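You operate a simulated robot arm through the tools that you are given. There is no shell and no other tool.

You run a simulated robot arm. Do the job below in one go: nothing can be reset, and whatever is moved stays where it is left.

TASK
Plug both bores of the valve housing with plugs of their size.
Fine: each pushed home; holder and odd plug stay where they are.

Only the result counts: the job must be done as asked and must still hold three seconds after the hand-in. Knocking over, shifting, dropping, spilling or breaking anything else fails it.

THE ROBOT
A 6-joint arm with a two-finger parallel gripper, fixed in place. Base frame: the origin is at the foot of the arm, x ahead of it, y to its left, z up; the work surface is at about z = 950. Lengths are in mm, angles in rad, forces in N, time in s.
With the tool pointing down near the work surface it reaches from about 360 to 760 mm from the base axis. Its first joint turns from -1.152 to 1.152 rad. Payload 2.45 kg.
The tool frame sits at the grasp point between the pads (the TCP): z along the fingers, y along the line on which they close. The tips reach 24 mm beyond it. The gripper opens to 68 mm. The fingers are 17 mm wide and 10 mm thick; the gripper's body (40 by 70 mm) begins 41 mm behind the TCP.
Orientation is that of the tool frame in the base frame, as a unit quaternion [x, y, z, w]. With the fingers straight down and closing along the base's y, the tool's x points along the base's -x, its y along +y and its z along -z.

THE INTERFACE
- The arm moves only by the tool play_rows. Its argument "series" is a list of rows, each an object of numbers (a shift or turn left out is 0, a gripper value left out holds the last): "x", "y", "z": the shift along the tool's x, y, z in mm; "ax", "ay", "az": the turn, a rotation vector about the tool's x, y, z in rad; "fingers": the opening, from 0 (shut) to 1 (fully open). In form: [{"x": .., "y": .., "z": .., "ax": .., "ay": .., "az": .., "fingers": ..}, ...]. A call has 1 to 20 rows; each row shifts and turns the commanded pose from where the row before left it, along the tool's axes as they then stand. Each row takes 0.2 s and may step no farther than 50 mm and 0.15 rad from the row before; otherwise, or with a gripper value out of range, the whole call is refused. Where a pose cannot be reached the arm comes as near as it can. A force on the tool above 40 N (or 10 N above the force at the start of the call, whichever is more), or a blocked arm, ends the call early, and 0.2 s more pass. Each finger travels about 108 mm/s and halts on what it meets, pressing with about 20 N; the grip force reading is that of the motor and also rises with nothing between the fingers. The clock runs only during rows and for 0.2 s after the last one: add rows that do not move to give the fingers time. The reply holds the time, the measured pose of the TCP, the force on the tool along the base axes, the opening and the grip force, in the units named above and with some noise, with the torque about the TCP (base axes, N m) and any sound that the robot's microphone picked up, and new pictures: "views" is both (left out), scene, wrist or none.
- Cameras (640 x 400 px; columns grow to the right, rows downward): "scene" is fixed at [158.8, 395.1, 1481.6]; the picture's right is [-0.88, -0.48, 0.00], its down [-0.22, 0.41, -0.88] and it looks along [0.42, -0.78, -0.47] (base axes); focal length 333 px, centre (320, 200). "wrist" rides on the gripper at [84, 11, -75] in the tool frame; the picture's right is [-0.13, 0.99, 0.00], its down [-0.60, -0.08, -0.79] and it looks along [-0.79, -0.10, 0.61] (tool axes); focal length 251 px, centre (320, 200). There is no depth. A picture from a camera that has moved, and an enlarged one, comes with that camera's place and axes in the base frame and with its lens. The place of the scene camera against the robot may be out by one fixed shift of up to 12 mm in any direction.
- enlarge(camera, box): a new picture of the part [left, top, right, bottom] of that camera's present view, enlarged. No time passes.
- hand_in(): hands the job in; it is judged then, once.

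Places have to be worked out from the pictures, the camera data and where the tool is seen. Open the gripper and draw the arm clear of the work before you hand the job in, unless the task says otherwise.

The tools are called after "Request:" as name(argument=value, ...) on one line, values as JSON. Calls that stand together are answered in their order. play_rows: Moves the arm, as the interface text tells. Its arguments: {"type":"object","properties":{"series":{"type":"array","items":{"type":"object","properties":{"x":{"type":"number"},"y":{"type":"number"},"z":{"type":"number"},"ax":{"type":"number"},"ay":{"type":"number"},"az":{"type":"number"},"fingers":{"type":"number"}}}},"views":{"type":"string","enum":["both","scene","wrist","none"]}},"required":["series"]} The other tools are called the same way: enlarge (camera, box) takes an enlarged picture of a part of a camera's view; hand_in () hands the job in.

At the start:

```text
time_s: 0.0
position: [331.5, -276.0, 1218.7]
tool_rot: [0.0, 1.0, 0.001, 0.0]
contact_force: [0.4, 0.5, 0.9]
torque: [-0.02, 0.02, 0.0]
opening: 67.8
finger_force: 0.0
```

scene: 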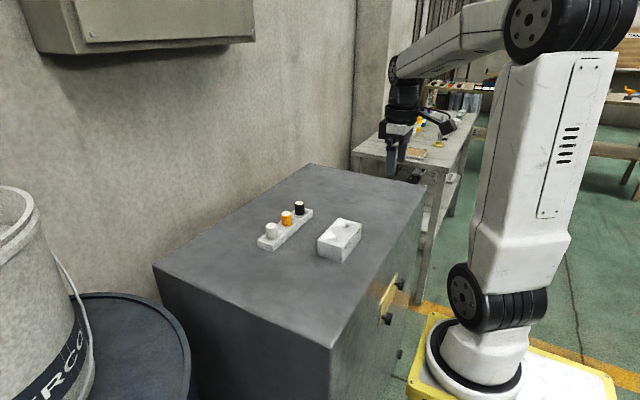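
wrist: 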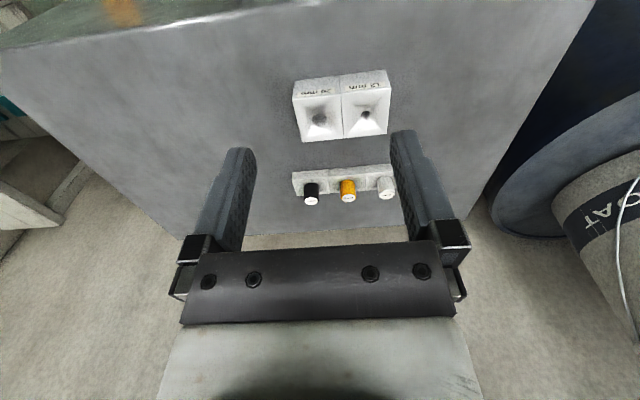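

The scene shows a holder with three plugs (white, orange, black) and a housing with two bores. I take enlarged views to read labels and shapes.

Request:
enlarge(camera="scene", box=[240, 180, 380, 270])

Request:
enlarge(camera="wrist", box=[280, 60, 410, 142])

Request:
enlarge(camera="wrist", box=[280, 140, 410, 222])

```text
4.44 times, centred on (310, 225) of scene
camera zoom: at [158.8, 395.1, 1481.6], right [-0.88, -0.48, 0.0], down [-0.22, 0.41, -0.88], along [0.42, -0.78, -0.47], focal length 1479 px, centre (364, 89)
```

zoom: 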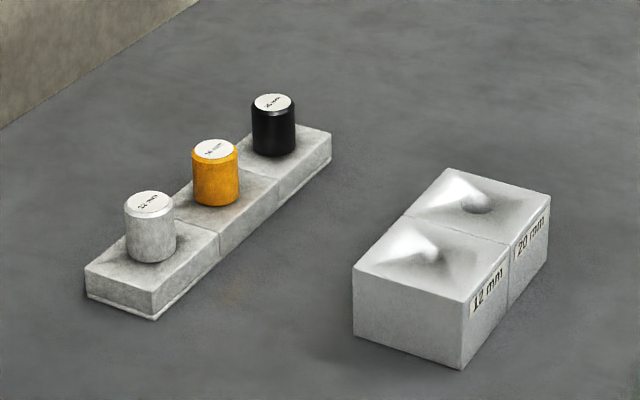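

```text
4.88 times, centred on (345, 101) of wrist
camera zoom: at [249.4, -265.5, 1291.6], right [0.13, 0.99, 0.0], down [0.6, -0.08, 0.79], along [0.79, -0.1, -0.61], focal length 1226 px, centre (198, 683)
```

zoom: 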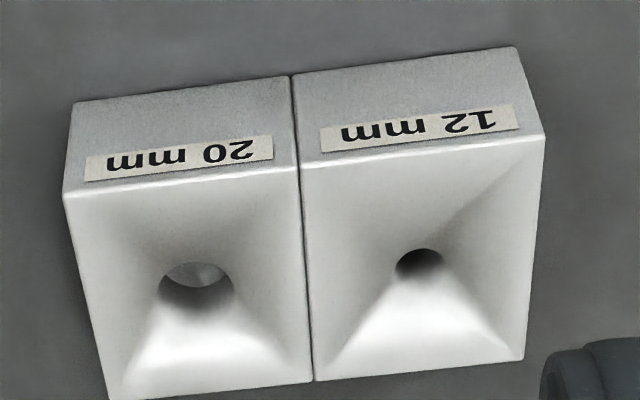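

```text
4.88 times, centred on (345, 181) of wrist
camera zoom: at [249.4, -265.5, 1291.6], right [0.13, 0.99, 0.0], down [0.6, -0.08, 0.79], along [0.79, -0.1, -0.61], focal length 1226 px, centre (198, 293)
```

zoom: 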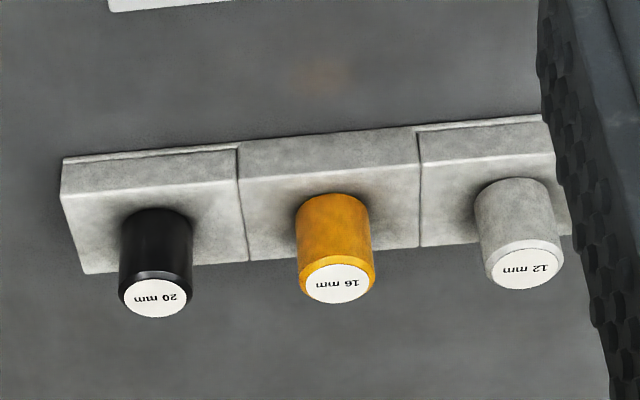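

Reading the labels: black = 20 mm, orange = 16 mm (odd), white = 12 mm; bores are at roughly (460,-292) for 20 and (464,-228) for 12, plugs at about x=615, y=-327/-258/-190. I move above and in front of the holder for a closer look.

Request:
play_rows(series=[{"x": -38, "y": 3, "z": 10}, {"x": -38, "y": 3, "z": 10}, {"x": -38, "y": 3, "z": 10}, {"x": -38, "y": 3, "z": 10}, {"x": -38, "y": 3, "z": 10}, {"x": -38, "y": 3, "z": 10}, {}], views="both")

```text
time_s: 1.6
position: [563.1, -256.9, 1159.3]
tool_rot: [0.0, 1.0, 0.0, 0.0]
contact_force: [-0.8, -0.3, 0.2]
torque: [0.04, -0.03, -0.01]
opening: 67.8
finger_force: 0.0
camera wrist: at [480.5, -248.2, 1233.3], right [0.13, 0.99, 0.0], down [0.6, -0.08, 0.79], along [0.79, -0.1, -0.61], focal length 251 px, centre (320, 200)
```

scene: 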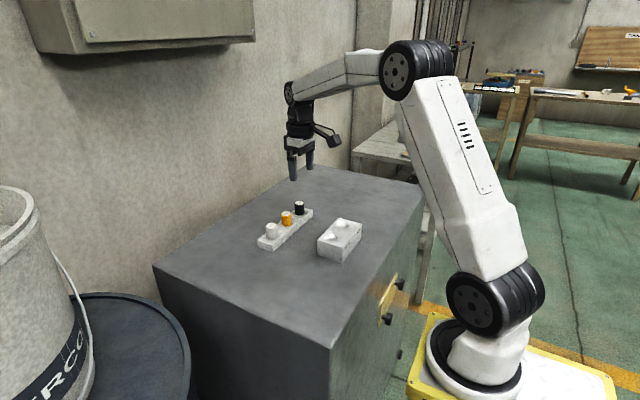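
wrist: 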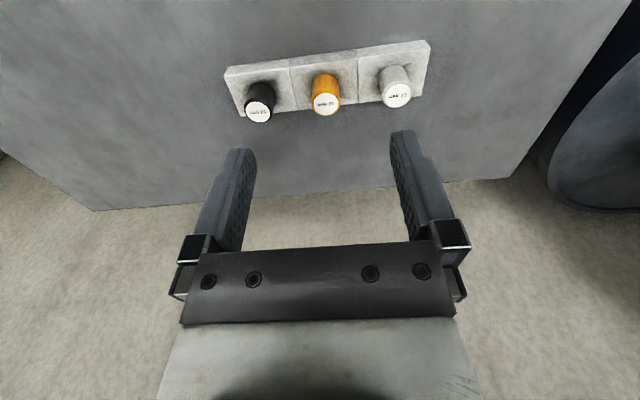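

The holder is in view ahead. I enlarge the wrist picture for accurate plug positions.

Request:
enlarge(camera="wrist", box=[216, 30, 440, 170])

Request:
play_rows(series=[{}], views="wrist")

```text
2.86 times, centred on (328, 100) of wrist
camera zoom: at [480.5, -248.2, 1233.3], right [0.13, 0.99, 0.0], down [0.6, -0.08, 0.79], along [0.79, -0.1, -0.61], focal length 718 px, centre (297, 486)
```

zoom: 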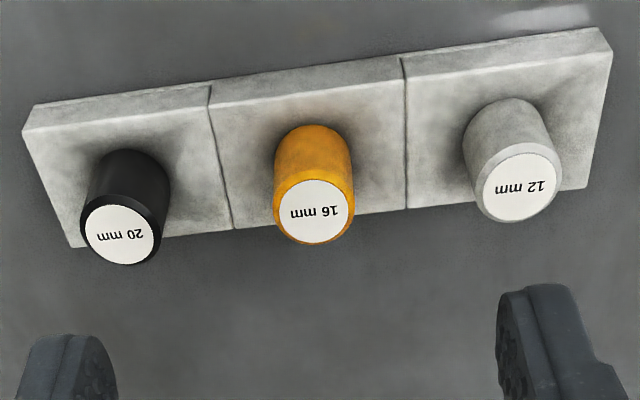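

```text
time_s: 2.0
position: [562.1, -258.1, 1159.1]
tool_rot: [0.001, 1.0, 0.001, -0.001]
contact_force: [1.3, 0.2, 0.3]
torque: [0.01, -0.01, 0.03]
opening: 67.9
finger_force: 0.0
camera wrist: at [480.0, -248.3, 1233.4], right [0.13, 0.99, 0.0], down [0.6, -0.08, 0.79], along [0.79, -0.1, -0.61], focal length 251 px, centre (320, 200)
```

wrist: 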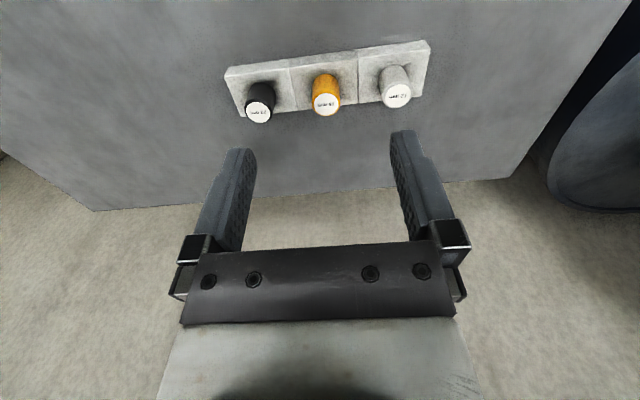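

Plug tops come out at about z=1006, at (619,-330) black, (619.5,-260) orange, (620,-190) white, holder top at ~968. Now I back off toward the housing for a close view of the bores.

Request:
play_rows(series=[{"x": 42, "z": 5}, {"x": 42, "z": 5}, {"x": 42, "z": 5}, {"x": 42, "z": 5}, {}], views="wrist")

Request:
enlarge(camera="wrist", box=[200, 0, 440, 150])

```text
time_s: 3.2
position: [391.3, -256.6, 1138.5]
tool_rot: [0.0, 1.0, 0.0, 0.0]
contact_force: [0.5, 0.4, 0.6]
torque: [0.0, 0.01, 0.03]
opening: 67.9
finger_force: 0.0
camera wrist: at [308.2, -248.2, 1212.6], right [0.13, 0.99, 0.0], down [0.6, -0.08, 0.79], along [0.79, -0.1, -0.61], focal length 251 px, centre (320, 200)
```

wrist: 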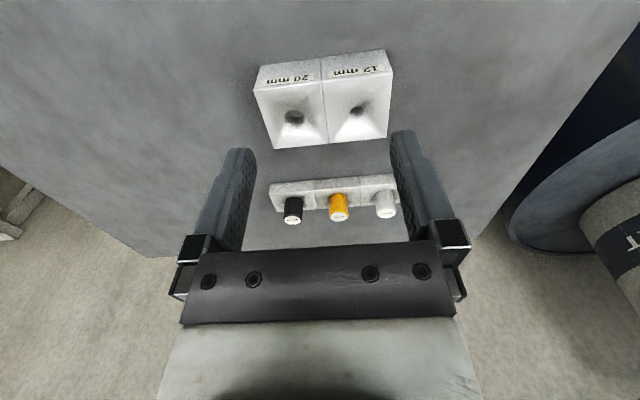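

```text
2.67 times, centred on (320, 75) of wrist
camera zoom: at [308.2, -248.2, 1212.6], right [0.13, 0.99, 0.0], down [0.6, -0.08, 0.79], along [0.79, -0.1, -0.61], focal length 670 px, centre (320, 533)
```

zoom: 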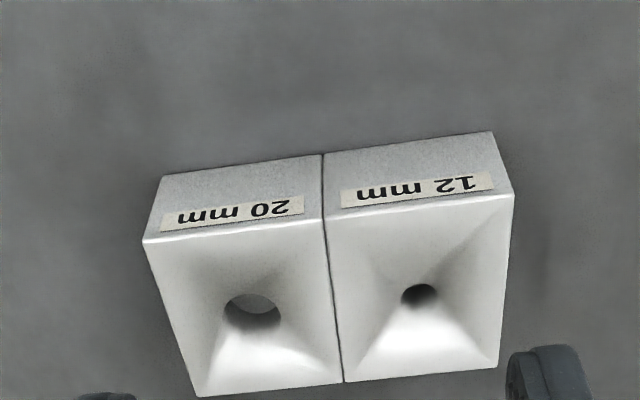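

The housing spans roughly x 418–487, y −321…−199, height to z≈998, aligned with the base axes. I shift forward for a steeper view of the bores to triangulate their depth and centres.

Request:
play_rows(series=[{"x": -35}, {"x": -35}, {}, {}], views="wrist")

Request:
enlarge(camera="wrist", box=[220, 0, 420, 125])

```text
time_s: 4.2
position: [462.2, -258.0, 1138.4]
tool_rot: [0.0, 1.0, 0.0, 0.0]
contact_force: [0.3, -0.3, 0.4]
torque: [0.02, -0.03, -0.01]
opening: 68.1
finger_force: 0.0
camera wrist: at [379.0, -247.6, 1211.4], right [0.13, 0.99, 0.0], down [0.6, -0.08, 0.79], along [0.79, -0.1, -0.61], focal length 251 px, centre (320, 200)
```

wrist: 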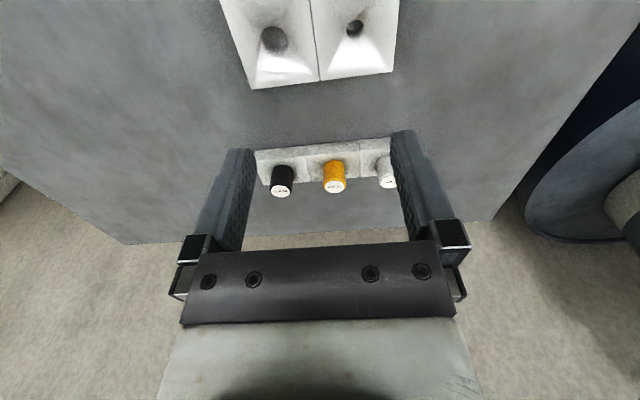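

```text
3.20 times, centred on (320, 62) of wrist
camera zoom: at [379.0, -247.6, 1211.4], right [0.13, 0.99, 0.0], down [0.6, -0.08, 0.79], along [0.79, -0.1, -0.61], focal length 805 px, centre (320, 640)
```

zoom: 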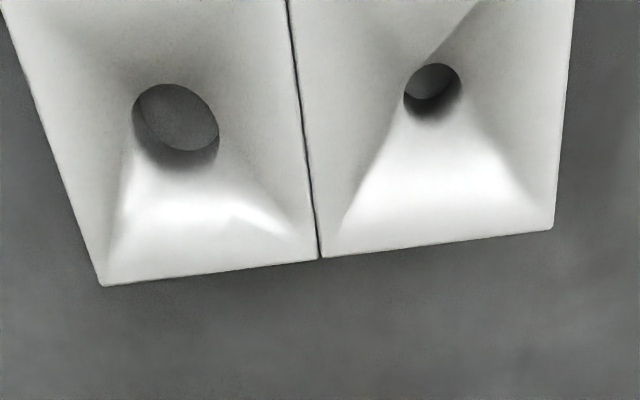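

The bores triangulate to about (454,−293) for 20 mm and (454,−230) for 12 mm, mouths at z≈992. Next I move above the black 20 mm plug, staying well above it, to verify centring.

Request:
play_rows(series=[{"x": -39, "y": -18, "z": 10, "fingers": 1}, {"x": -39, "y": -18, "z": 10}, {"x": -39, "y": -18, "z": 10}, {"x": -38, "y": -18, "z": 10}, {}, {}], views="both")

Request:
enlarge(camera="wrist", box=[240, 50, 400, 150])

```text
time_s: 5.6
position: [617.0, -333.1, 1094.8]
tool_rot: [0.0, 1.0, 0.001, -0.001]
contact_force: [-0.3, -0.4, -0.7]
torque: [0.0, -0.01, 0.01]
opening: 68.2
finger_force: 0.0
camera wrist: at [534.2, -322.1, 1169.6], right [0.13, 0.99, 0.0], down [0.6, -0.08, 0.79], along [0.79, -0.1, -0.61], focal length 251 px, centre (320, 200)
```

scene: 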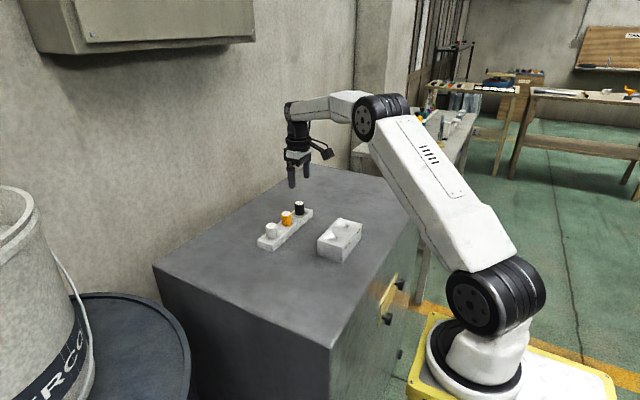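
wrist: 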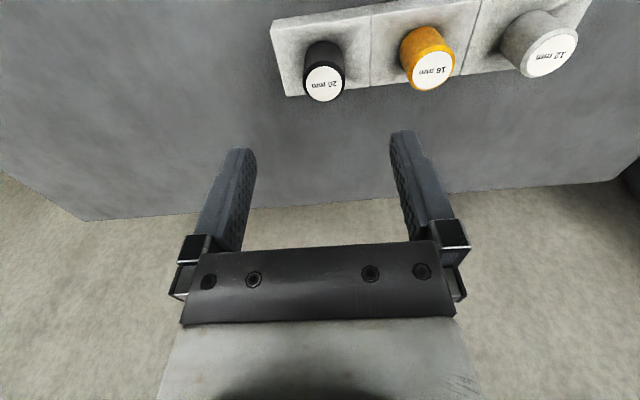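

```text
4.00 times, centred on (320, 100) of wrist
camera zoom: at [534.2, -322.1, 1169.6], right [0.13, 0.99, 0.0], down [0.6, -0.08, 0.79], along [0.79, -0.1, -0.61], focal length 1006 px, centre (320, 600)
```

zoom: 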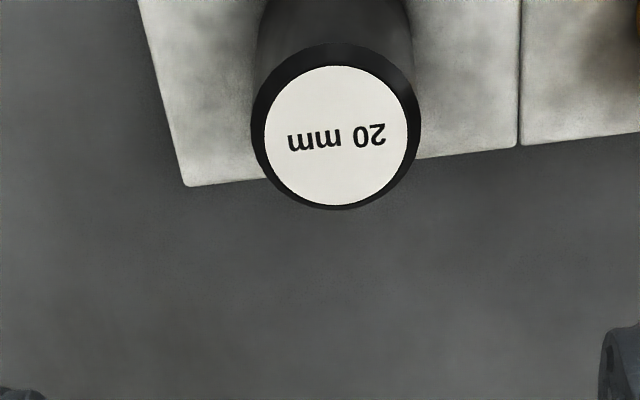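

The black plug's top centre works out to about (620.8,−330.6,1003.5); the tool is ~3.8 mm short in x and ~2.4 mm off in y. I correct this and descend to just above the head.

Request:
play_rows(series=[{"x": -3.8, "y": 2.4, "z": 10}, {"z": 20}, {"z": 20}, {}, {}], views="wrist")

Request:
enlarge(camera="wrist", box=[240, 70, 400, 170])

Request:
enlarge(camera="scene", box=[240, 150, 380, 240])

```text
time_s: 6.8
position: [620.1, -327.6, 1045.9]
tool_rot: [0.001, 1.0, 0.001, -0.001]
contact_force: [0.5, 0.7, 0.0]
torque: [-0.05, 0.01, -0.04]
opening: 68.2
finger_force: 0.0
camera wrist: at [537.2, -317.8, 1120.4], right [0.13, 0.99, 0.0], down [0.6, -0.08, 0.79], along [0.79, -0.1, -0.61], focal length 251 px, centre (320, 200)
```

wrist: 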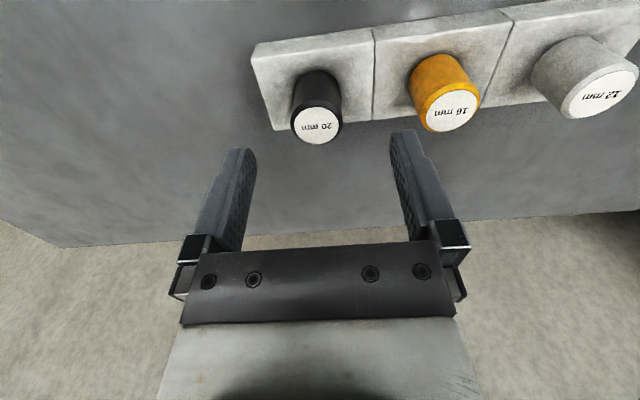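

```text
4.00 times, centred on (320, 120) of wrist
camera zoom: at [537.2, -317.8, 1120.4], right [0.13, 0.99, 0.0], down [0.6, -0.08, 0.79], along [0.79, -0.1, -0.61], focal length 1006 px, centre (320, 520)
```

zoom: 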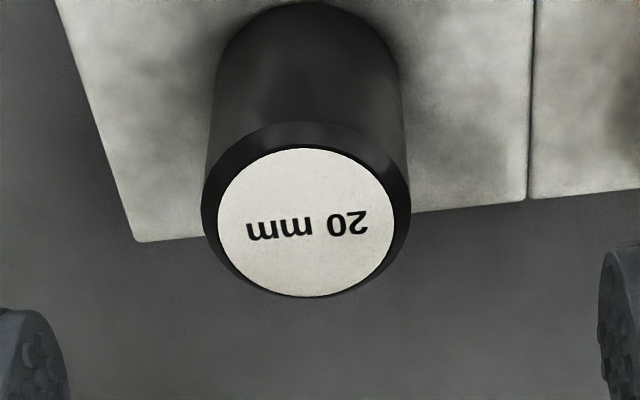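

```text
4.44 times, centred on (310, 195) of scene
camera zoom: at [158.8, 395.1, 1481.6], right [-0.88, -0.48, 0.0], down [-0.22, 0.41, -0.88], along [0.42, -0.78, -0.47], focal length 1479 px, centre (364, 222)
```

zoom: 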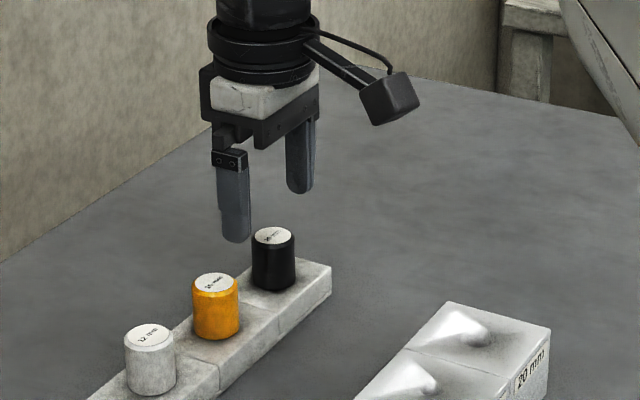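

The head is now ~1.7 mm toward −y from the tool axis, x is good. I correct and descend with fingers around the top of the head, then check centring.

Request:
play_rows(series=[{"y": -1.7}, {"z": 12}, {"z": 12}, {}, {}], views="wrist")

Request:
enlarge(camera="wrist", box=[240, 80, 400, 180])

Request:
enlarge(camera="scene", box=[240, 150, 380, 240])

```text
time_s: 8.0
position: [620.2, -329.6, 1022.7]
tool_rot: [0.0, 1.0, 0.0, 0.0]
contact_force: [0.0, -1.1, -0.5]
torque: [0.01, 0.03, 0.0]
opening: 68.1
finger_force: 0.0
camera wrist: at [537.7, -318.6, 1096.6], right [0.13, 0.99, 0.0], down [0.6, -0.08, 0.79], along [0.79, -0.1, -0.61], focal length 251 px, centre (320, 200)
```

wrist: 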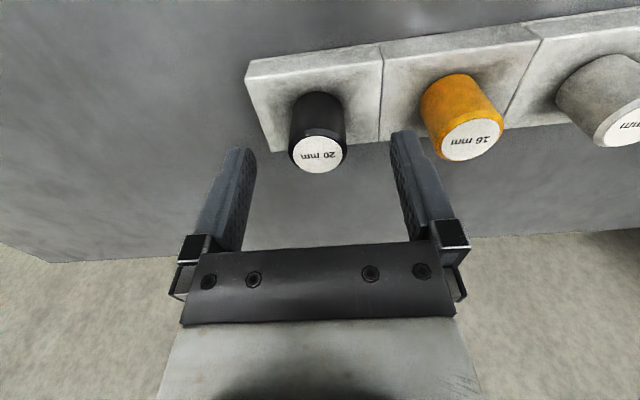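

```text
4.00 times, centred on (320, 130) of wrist
camera zoom: at [537.7, -318.6, 1096.6], right [0.13, 0.99, 0.0], down [0.6, -0.08, 0.79], along [0.79, -0.1, -0.61], focal length 1006 px, centre (320, 480)
```

zoom: 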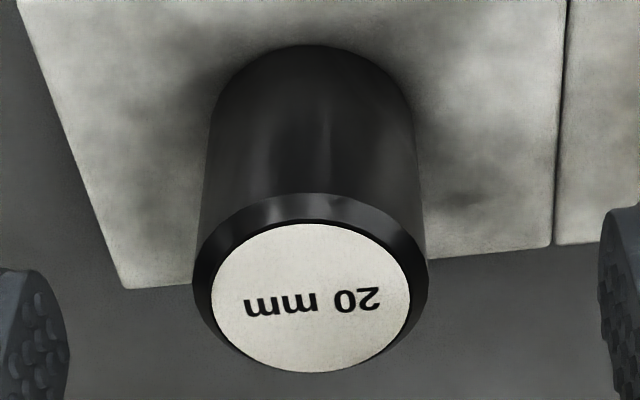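

```text
4.44 times, centred on (310, 195) of scene
camera zoom: at [158.8, 395.1, 1481.6], right [-0.88, -0.48, 0.0], down [-0.22, 0.41, -0.88], along [0.42, -0.78, -0.47], focal length 1479 px, centre (364, 222)
```

zoom: 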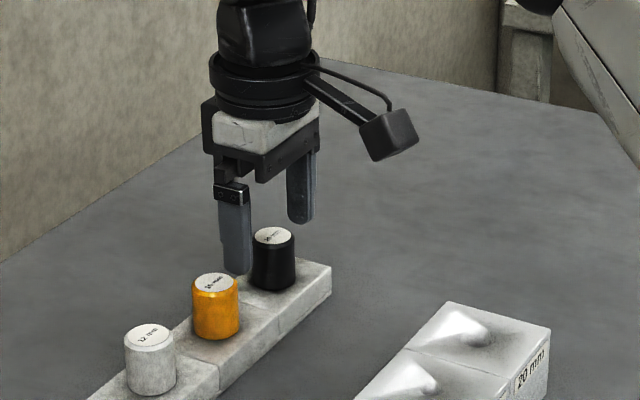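

Still about 1.2 mm off in −y; x is fine. I correct, descend to TCP z≈1011 and partly close to see the clearances on each side.

Request:
play_rows(series=[{"y": -1.2}, {"z": 6}, {"z": 5.5}, {"fingers": 0.55}, {}, {}], views="wrist")

Request:
enlarge(camera="wrist", box=[240, 90, 400, 190])

Request:
enlarge(camera="scene", box=[260, 160, 340, 220])

```text
time_s: 9.4
position: [621.0, -329.0, 1012.2]
tool_rot: [0.0, 1.0, 0.001, 0.001]
contact_force: [0.0, 0.8, -0.3]
torque: [-0.03, 0.01, 0.01]
opening: 37.3
finger_force: 0.0
camera wrist: at [537.7, -319.5, 1086.0], right [0.13, 0.99, 0.0], down [0.6, -0.08, 0.79], along [0.79, -0.1, -0.61], focal length 251 px, centre (320, 200)
```

wrist: 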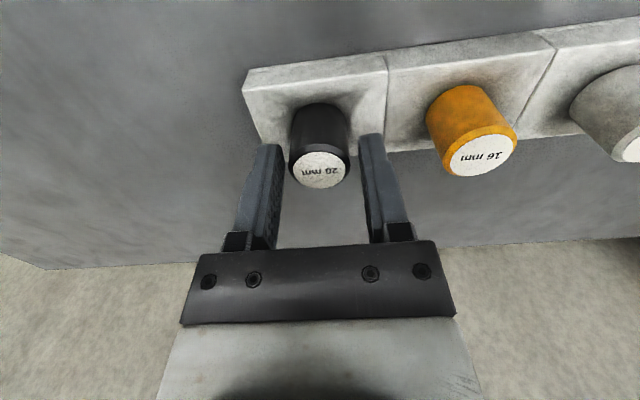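

```text
4.00 times, centred on (320, 140) of wrist
camera zoom: at [537.7, -319.5, 1086.0], right [0.13, 0.99, 0.0], down [0.6, -0.08, 0.79], along [0.79, -0.1, -0.61], focal length 1006 px, centre (320, 440)
```

zoom: 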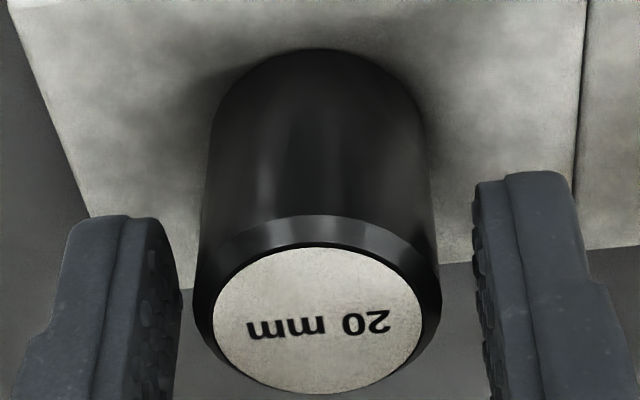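

```text
6.67 times, centred on (300, 190) of scene
camera zoom: at [158.8, 395.1, 1481.6], right [-0.88, -0.48, 0.0], down [-0.22, 0.41, -0.88], along [0.42, -0.78, -0.47], focal length 2218 px, centre (453, 267)
```

zoom: 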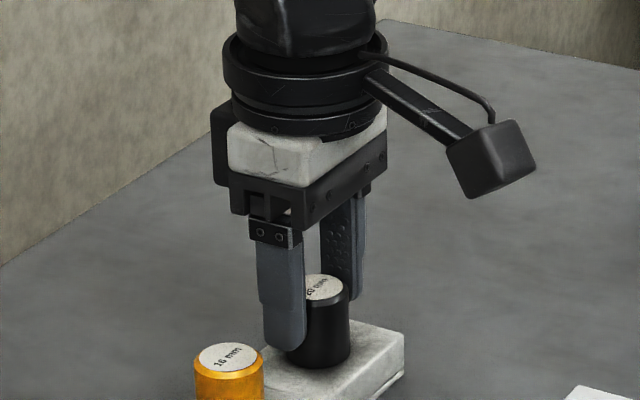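

The head is centred between the fingers to within ~0.4 mm. I close the grip and check the reading.

Request:
play_rows(series=[{"fingers": 0.45}, {"fingers": 0.3}, {"fingers": 0.3}, {}], views="wrist")

Request:
enlarge(camera="wrist", box=[240, 90, 400, 190])

```text
time_s: 10.4
position: [620.8, -328.9, 1011.1]
tool_rot: [0.001, 1.0, 0.0, -0.001]
contact_force: [0.1, 0.0, 0.3]
torque: [-0.02, 0.01, -0.02]
opening: 26.1
finger_force: 20.1
camera wrist: at [537.7, -319.5, 1086.0], right [0.13, 0.99, 0.0], down [0.6, -0.08, 0.79], along [0.79, -0.1, -0.61], focal length 251 px, centre (320, 200)
```

wrist: 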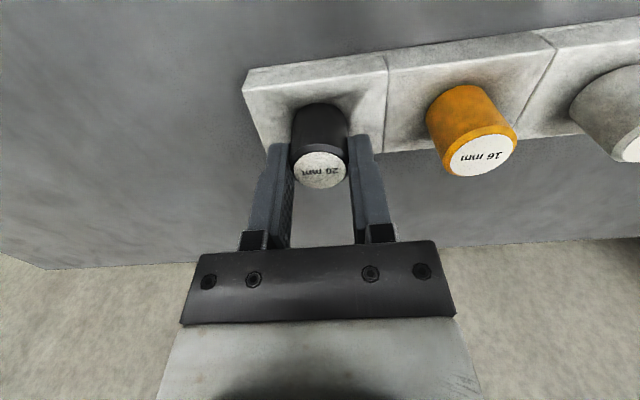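

```text
4.00 times, centred on (320, 140) of wrist
camera zoom: at [537.7, -319.5, 1086.0], right [0.13, 0.99, 0.0], down [0.6, -0.08, 0.79], along [0.79, -0.1, -0.61], focal length 1006 px, centre (320, 440)
```

zoom: 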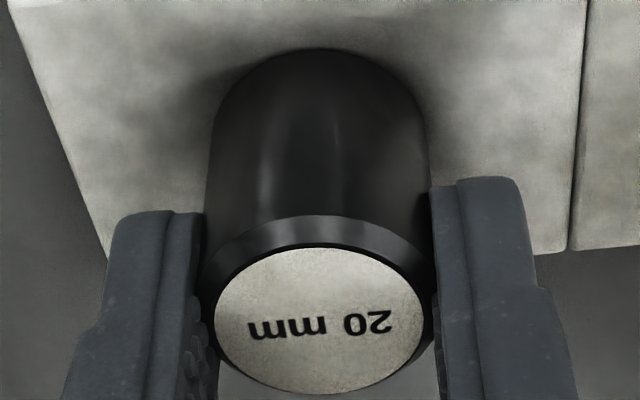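

Gripped at 26.1 mm (head diameter) with 20 N. Now lift straight up and look at the shank.

Request:
play_rows(series=[{"z": -5}, {"z": -10}, {"z": -15}, {"z": -20}, {"z": -20}, {}, {}], views="both")

Request:
enlarge(camera="scene", box=[250, 150, 370, 250])

Request:
enlarge(camera="wrist", box=[240, 50, 400, 190])

```text
time_s: 12.0
position: [621.7, -329.6, 1081.4]
tool_rot: [0.0, 1.0, 0.0, 0.0]
contact_force: [-0.6, 0.0, 0.2]
torque: [-0.03, 0.0, 0.01]
opening: 26.2
finger_force: 19.8
camera wrist: at [538.5, -319.2, 1156.2], right [0.13, 0.99, 0.0], down [0.6, -0.08, 0.79], along [0.79, -0.1, -0.61], focal length 251 px, centre (320, 200)
```

scene: 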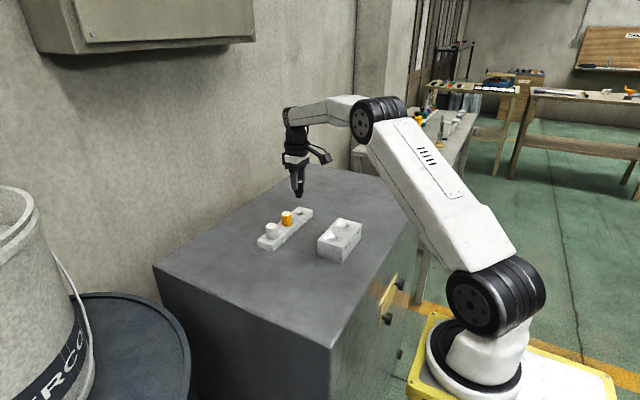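
wrist: 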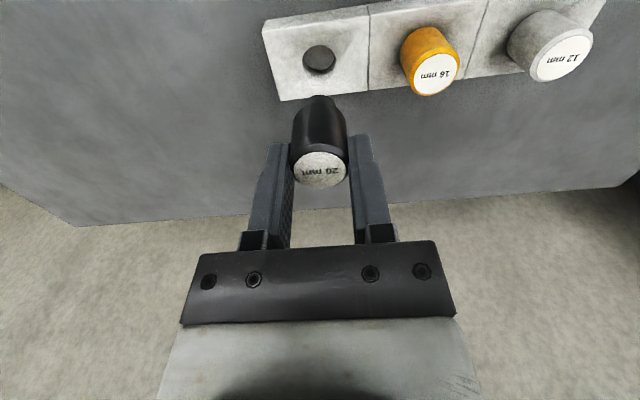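

```text
4.00 times, centred on (310, 200) of scene
camera zoom: at [158.8, 395.1, 1481.6], right [-0.88, -0.48, 0.0], down [-0.22, 0.41, -0.88], along [0.42, -0.78, -0.47], focal length 1331 px, centre (360, 200)
```

zoom: 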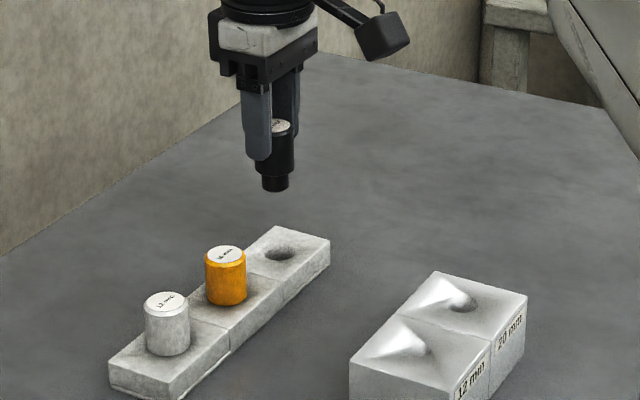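

```text
2.86 times, centred on (320, 120) of wrist
camera zoom: at [538.5, -319.2, 1156.2], right [0.13, 0.99, 0.0], down [0.6, -0.08, 0.79], along [0.79, -0.1, -0.61], focal length 718 px, centre (320, 429)
```

zoom: 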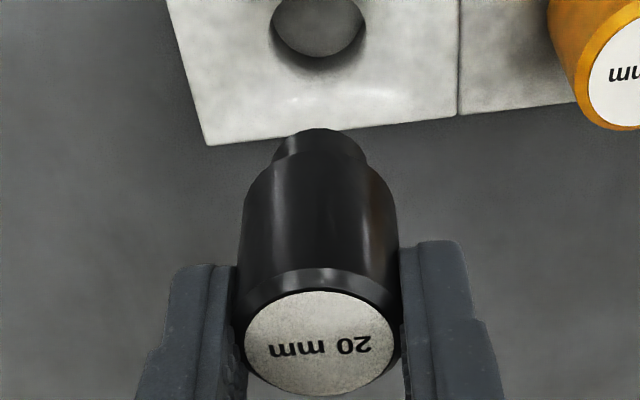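

The black plug is held, its shank (~20 mm dia, ~14 mm long) clear of the holder, with the holder unmoved. Now carry it over the 20 mm bore near (454,−293), staying at height.

Request:
play_rows(series=[{"x": 30, "y": 6}, {"x": 34, "y": 8}, {"x": 34, "y": 8}, {"x": 34, "y": 8}, {"x": 32, "y": 6}, {}, {}], views="both")

Request:
enlarge(camera="scene", box=[270, 160, 390, 260])

Request:
enlarge(camera="wrist", box=[220, 0, 420, 190])

```text
time_s: 13.6
position: [457.2, -295.6, 1081.8]
tool_rot: [0.0, 1.0, 0.0, 0.0]
contact_force: [1.5, 1.5, 0.1]
torque: [-0.01, -0.01, 0.02]
opening: 26.0
finger_force: 20.0
camera wrist: at [374.7, -285.1, 1155.4], right [0.13, 0.99, 0.0], down [0.6, -0.08, 0.79], along [0.79, -0.1, -0.61], focal length 251 px, centre (320, 200)
```

scene: 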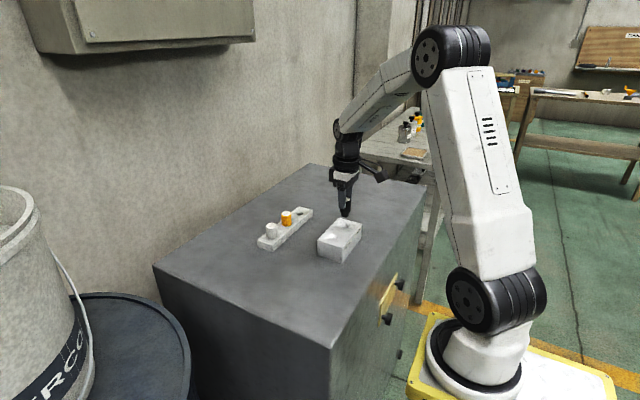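
wrist: 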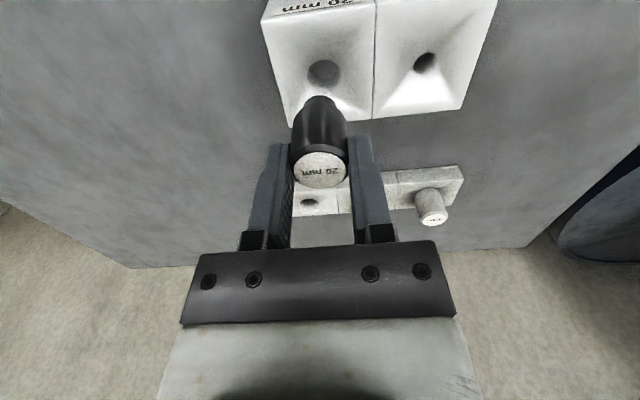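

```text
4.00 times, centred on (330, 210) of scene
camera zoom: at [158.8, 395.1, 1481.6], right [-0.88, -0.48, 0.0], down [-0.22, 0.41, -0.88], along [0.42, -0.78, -0.47], focal length 1331 px, centre (280, 160)
```

zoom: 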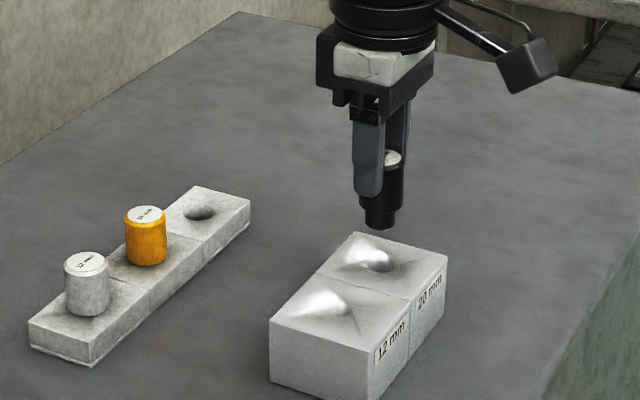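

```text
2.11 times, centred on (320, 95) of wrist
camera zoom: at [374.7, -285.1, 1155.4], right [0.13, 0.99, 0.0], down [0.6, -0.08, 0.79], along [0.79, -0.1, -0.61], focal length 529 px, centre (320, 421)
```

zoom: 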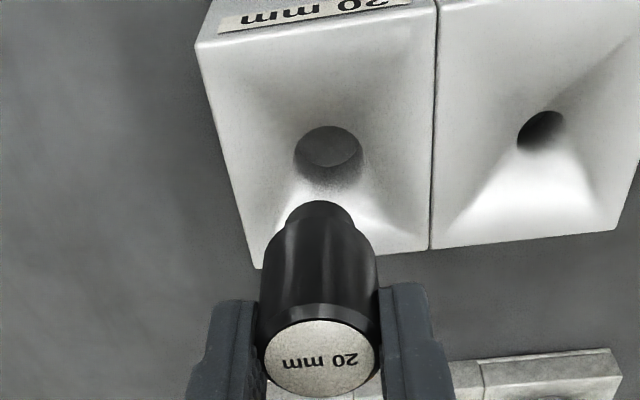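

The plug is nearly over the bore: from the wrist view I judge the bore is ~2.9 mm toward −x and ~3 mm toward +y of the tool axis. I correct that and come down 20 mm, still above the housing top.

Request:
play_rows(series=[{"x": 2.9, "y": 3.0}, {"z": 10}, {"z": 8}, {}, {}], views="both")

Request:
enlarge(camera="scene", box=[310, 190, 380, 250])

Request:
enlarge(camera="wrist", box=[240, 40, 400, 190])

```text
time_s: 14.8
position: [455.6, -291.4, 1062.3]
tool_rot: [-0.001, 1.0, 0.0, 0.0]
contact_force: [0.1, -0.4, -0.1]
torque: [0.03, 0.0, -0.01]
opening: 26.1
finger_force: 19.7
camera wrist: at [372.2, -281.4, 1137.1], right [0.13, 0.99, 0.0], down [0.6, -0.08, 0.79], along [0.79, -0.1, -0.61], focal length 251 px, centre (320, 200)
```

scene: 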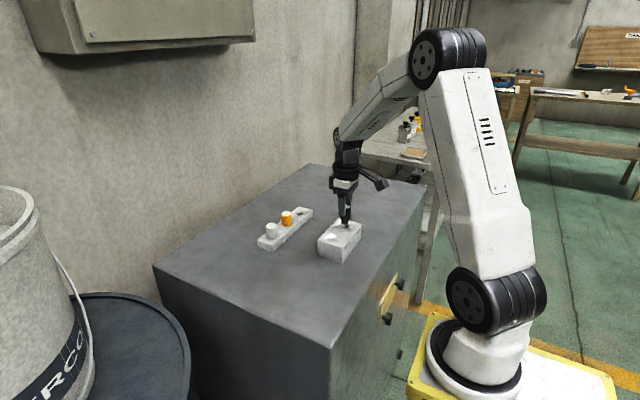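
wrist: 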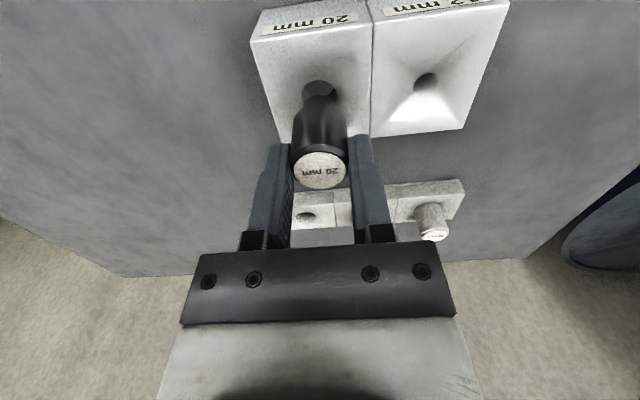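

```text
6.67 times, centred on (345, 220) of scene
camera zoom: at [158.8, 395.1, 1481.6], right [-0.88, -0.48, 0.0], down [-0.22, 0.41, -0.88], along [0.42, -0.78, -0.47], focal length 2218 px, centre (153, 67)
```

zoom: 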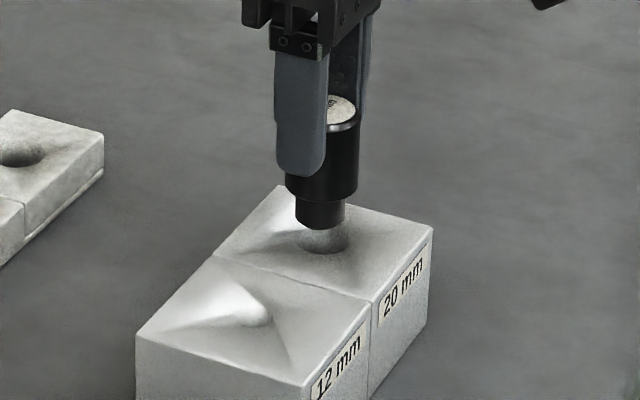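

```text
2.67 times, centred on (320, 115) of wrist
camera zoom: at [372.2, -281.4, 1137.1], right [0.13, 0.99, 0.0], down [0.6, -0.08, 0.79], along [0.79, -0.1, -0.61], focal length 670 px, centre (320, 427)
```

zoom: 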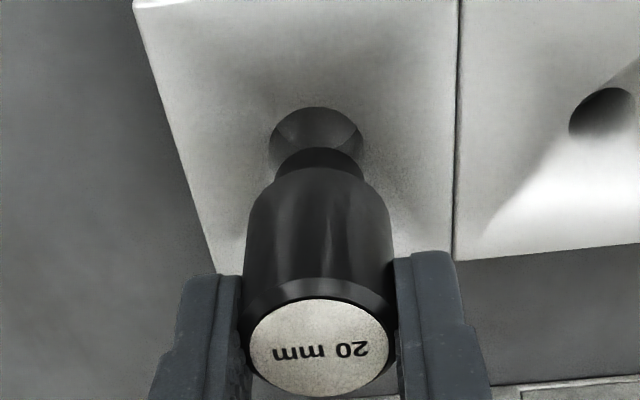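

In the wrist view the bore is centred in x and ~0.9 mm toward −y. I correct y and lower a further 8 mm (shank tip just above the housing top), then check with strong zooms from both cameras.

Request:
play_rows(series=[{"y": -0.9}, {"z": 8}, {}, {}], views="wrist")

Request:
enlarge(camera="scene", box=[325, 205, 365, 235])

Request:
enlarge(camera="wrist", box=[270, 60, 370, 130])

```text
time_s: 15.8
position: [452.9, -291.5, 1055.3]
tool_rot: [0.0, 1.0, 0.0, 0.001]
contact_force: [-0.6, -0.2, -0.5]
torque: [-0.02, 0.0, 0.02]
opening: 26.2
finger_force: 19.7
camera wrist: at [371.6, -282.3, 1128.8], right [0.13, 0.99, 0.0], down [0.6, -0.08, 0.79], along [0.79, -0.1, -0.61], focal length 251 px, centre (320, 200)
```

wrist: 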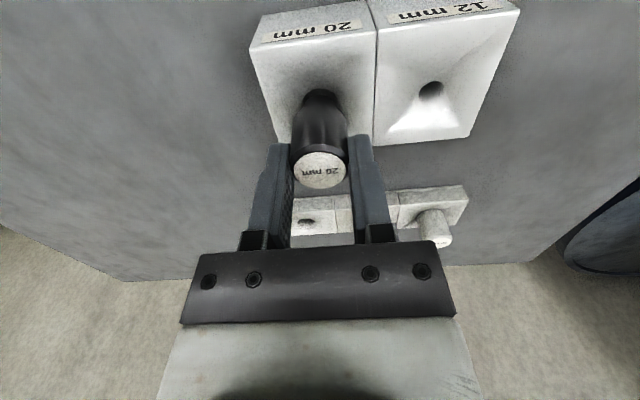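

```text
13.33 times, centred on (345, 220) of scene
camera zoom: at [158.8, 395.1, 1481.6], right [-0.88, -0.48, 0.0], down [-0.22, 0.41, -0.88], along [0.42, -0.78, -0.47], focal length 4436 px, centre (-13, -67)
```

zoom: 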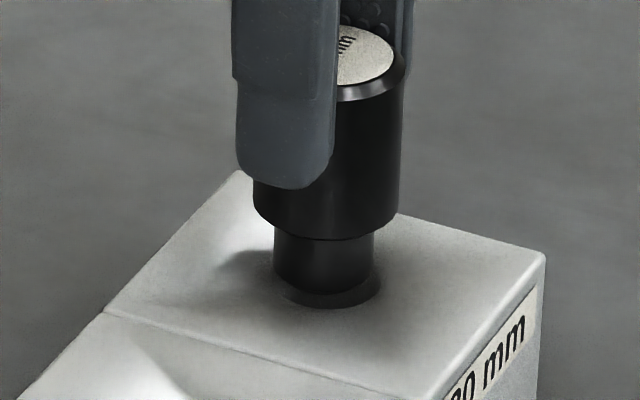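

```text
5.71 times, centred on (320, 95) of wrist
camera zoom: at [371.6, -282.3, 1128.8], right [0.13, 0.99, 0.0], down [0.6, -0.08, 0.79], along [0.79, -0.1, -0.61], focal length 1437 px, centre (320, 800)
```

zoom: 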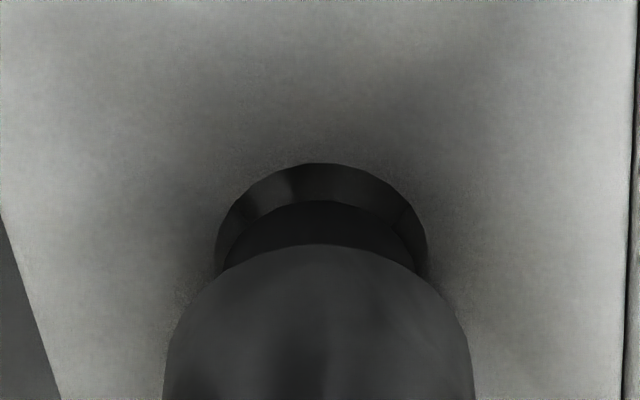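

Alignment looks close in both views. I zoom further into the scene view at the shank/bore interface to measure the residual offset.

Request:
enlarge(camera="scene", box=[341, 219, 357, 229])

Request:
enlarge(camera="wrist", box=[296, 80, 344, 110])

```text
16.00 times, centred on (349, 224) of scene
camera zoom: at [158.8, 395.1, 1481.6], right [-0.88, -0.48, 0.0], down [-0.22, 0.41, -0.88], along [0.42, -0.78, -0.47], focal length 5324 px, centre (-144, -184)
```

zoom: 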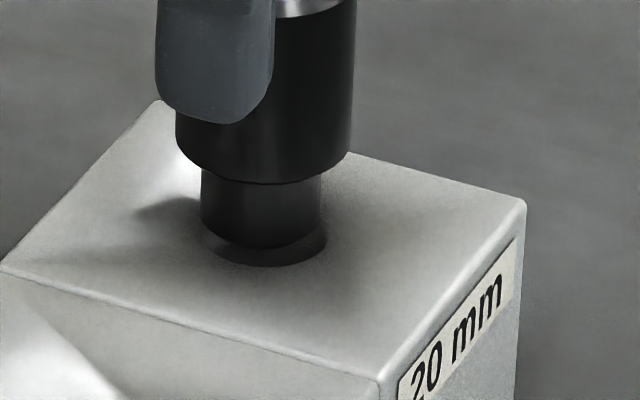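

```text
13.33 times, centred on (320, 95) of wrist
camera zoom: at [371.6, -282.3, 1128.8], right [0.13, 0.99, 0.0], down [0.6, -0.08, 0.79], along [0.79, -0.1, -0.61], focal length 3352 px, centre (320, 1600)
```

zoom: 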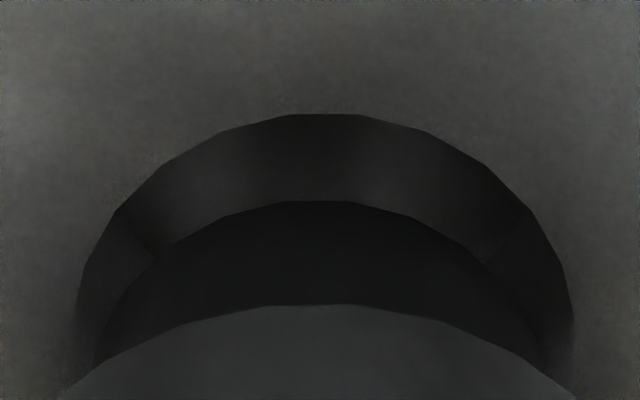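

Residual offset seems under ~1 mm. I lower gently in small steps, watching force.

Request:
play_rows(series=[{"z": 2}, {"z": 2}, {}, {}], views="wrist")

Request:
enlarge(camera="scene", box=[329, 214, 361, 234])

Request:
enlarge(camera="wrist", box=[280, 70, 360, 120])

```text
time_s: 16.8
position: [454.2, -291.5, 1052.2]
tool_rot: [0.0, 1.0, 0.0, 0.001]
contact_force: [0.1, 0.8, -0.1]
torque: [0.01, 0.02, -0.03]
opening: 26.1
finger_force: 19.5
camera wrist: at [371.7, -282.0, 1125.6], right [0.13, 0.99, 0.0], down [0.6, -0.08, 0.79], along [0.79, -0.1, -0.61], focal length 251 px, centre (320, 200)
```

wrist: 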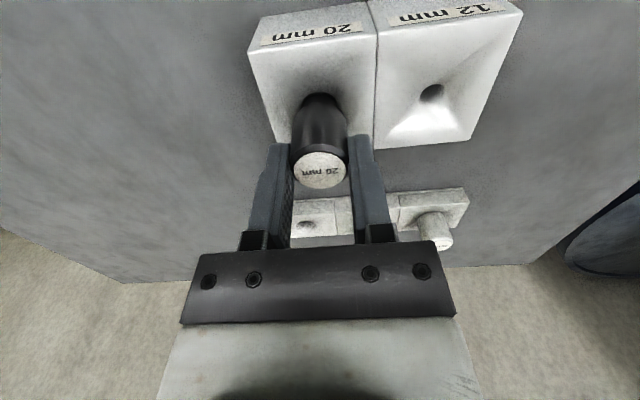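

```text
16.00 times, centred on (345, 224) of scene
camera zoom: at [158.8, 395.1, 1481.6], right [-0.88, -0.48, 0.0], down [-0.22, 0.41, -0.88], along [0.42, -0.78, -0.47], focal length 5324 px, centre (-80, -184)
```

zoom: 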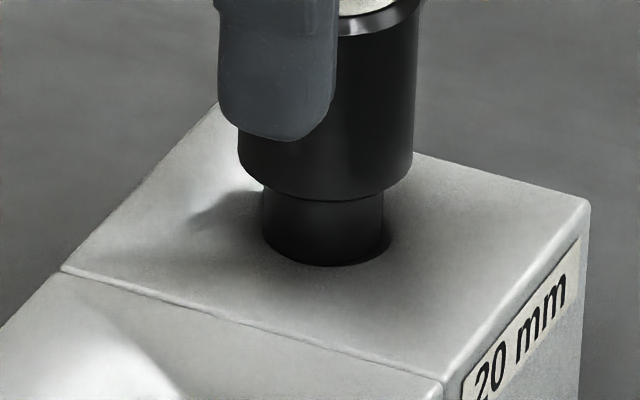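

```text
8.00 times, centred on (320, 95) of wrist
camera zoom: at [371.7, -282.0, 1125.6], right [0.13, 0.99, 0.0], down [0.6, -0.08, 0.79], along [0.79, -0.1, -0.61], focal length 2012 px, centre (320, 1040)
```

zoom: 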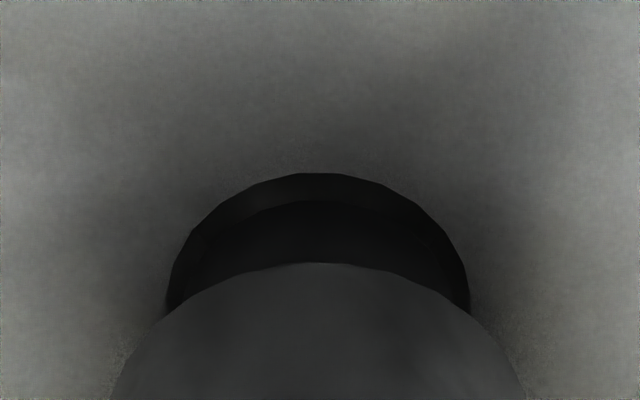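

The shank tip is at the rim; both views suggest the plug is ~0.7 mm too far in +x. I nudge −x by 0.7 mm and lower another 3 mm gently.

Request:
play_rows(series=[{"x": 0.7}, {"z": 1.5}, {"z": 1.5}, {}, {}], views="wrist")

Request:
enlarge(camera="scene", box=[329, 214, 361, 234])

Request:
enlarge(camera="wrist", box=[280, 70, 360, 120])

```text
time_s: 18.0
position: [453.4, -292.3, 1049.9]
tool_rot: [-0.001, 1.0, -0.001, 0.0]
contact_force: [0.6, 0.5, 0.1]
torque: [0.01, 0.02, -0.01]
opening: 26.1
finger_force: 20.6
camera wrist: at [370.6, -281.6, 1123.2], right [0.13, 0.99, 0.0], down [0.6, -0.08, 0.79], along [0.79, -0.1, -0.61], focal length 251 px, centre (320, 200)
```

wrist: 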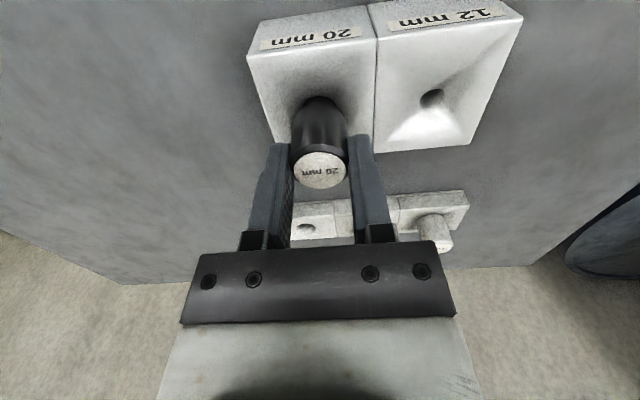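

```text
16.00 times, centred on (345, 224) of scene
camera zoom: at [158.8, 395.1, 1481.6], right [-0.88, -0.48, 0.0], down [-0.22, 0.41, -0.88], along [0.42, -0.78, -0.47], focal length 5324 px, centre (-80, -184)
```

zoom: 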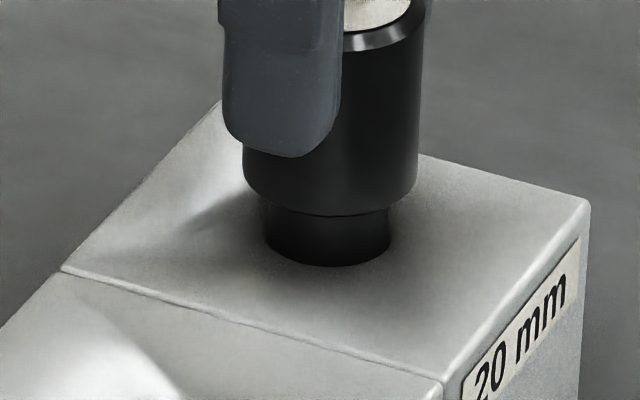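

```text
8.00 times, centred on (320, 95) of wrist
camera zoom: at [370.6, -281.6, 1123.2], right [0.13, 0.99, 0.0], down [0.6, -0.08, 0.79], along [0.79, -0.1, -0.61], focal length 2012 px, centre (320, 1040)
```

zoom: 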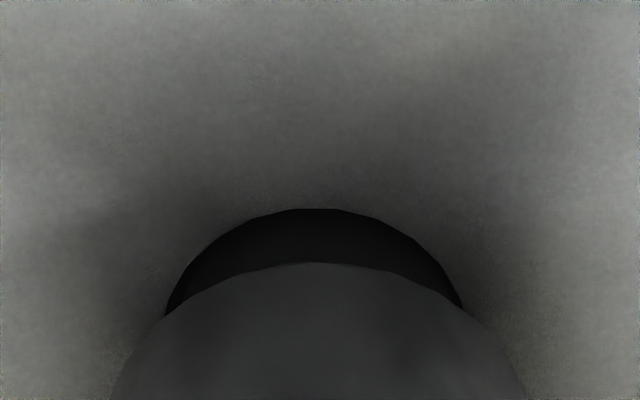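

No contact force and the shank tip appears to have entered the bore. I continue lowering in small steps.

Request:
play_rows(series=[{"z": 1.5}, {"z": 1.5}, {"z": 1.5}, {"z": 1.5}, {}, {}], views="wrist")

Request:
enlarge(camera="scene", box=[329, 214, 361, 234])

```text
time_s: 19.4
position: [452.3, -291.0, 1042.7]
tool_rot: [0.0, 1.0, 0.0, -0.001]
contact_force: [-0.3, 0.2, -1.2]
torque: [0.0, 0.0, -0.04]
opening: 26.0
finger_force: 20.3
camera wrist: at [370.1, -281.9, 1117.4], right [0.13, 0.99, 0.0], down [0.6, -0.08, 0.79], along [0.79, -0.1, -0.61], focal length 251 px, centre (320, 200)
```

wrist: 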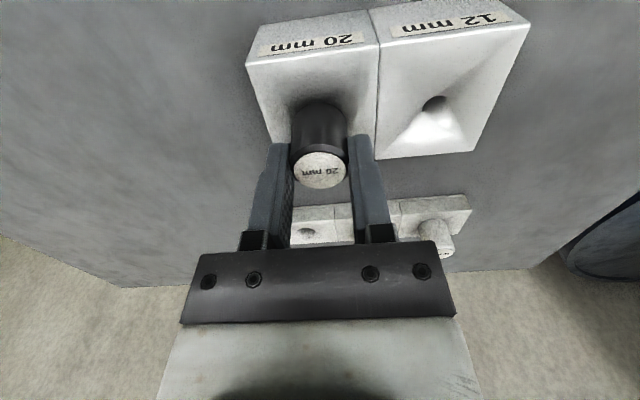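

```text
16.00 times, centred on (345, 224) of scene
camera zoom: at [158.8, 395.1, 1481.6], right [-0.88, -0.48, 0.0], down [-0.22, 0.41, -0.88], along [0.42, -0.78, -0.47], focal length 5324 px, centre (-80, -184)
```

zoom: 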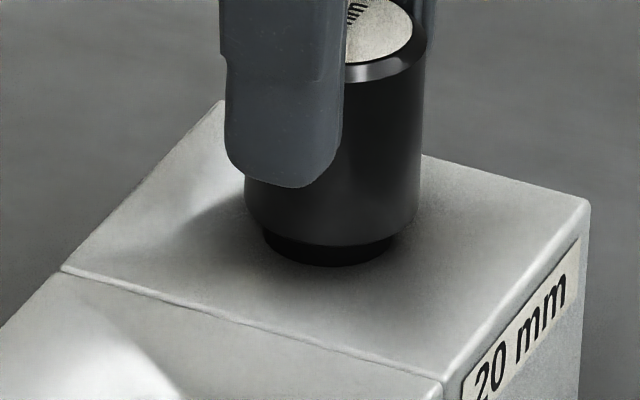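

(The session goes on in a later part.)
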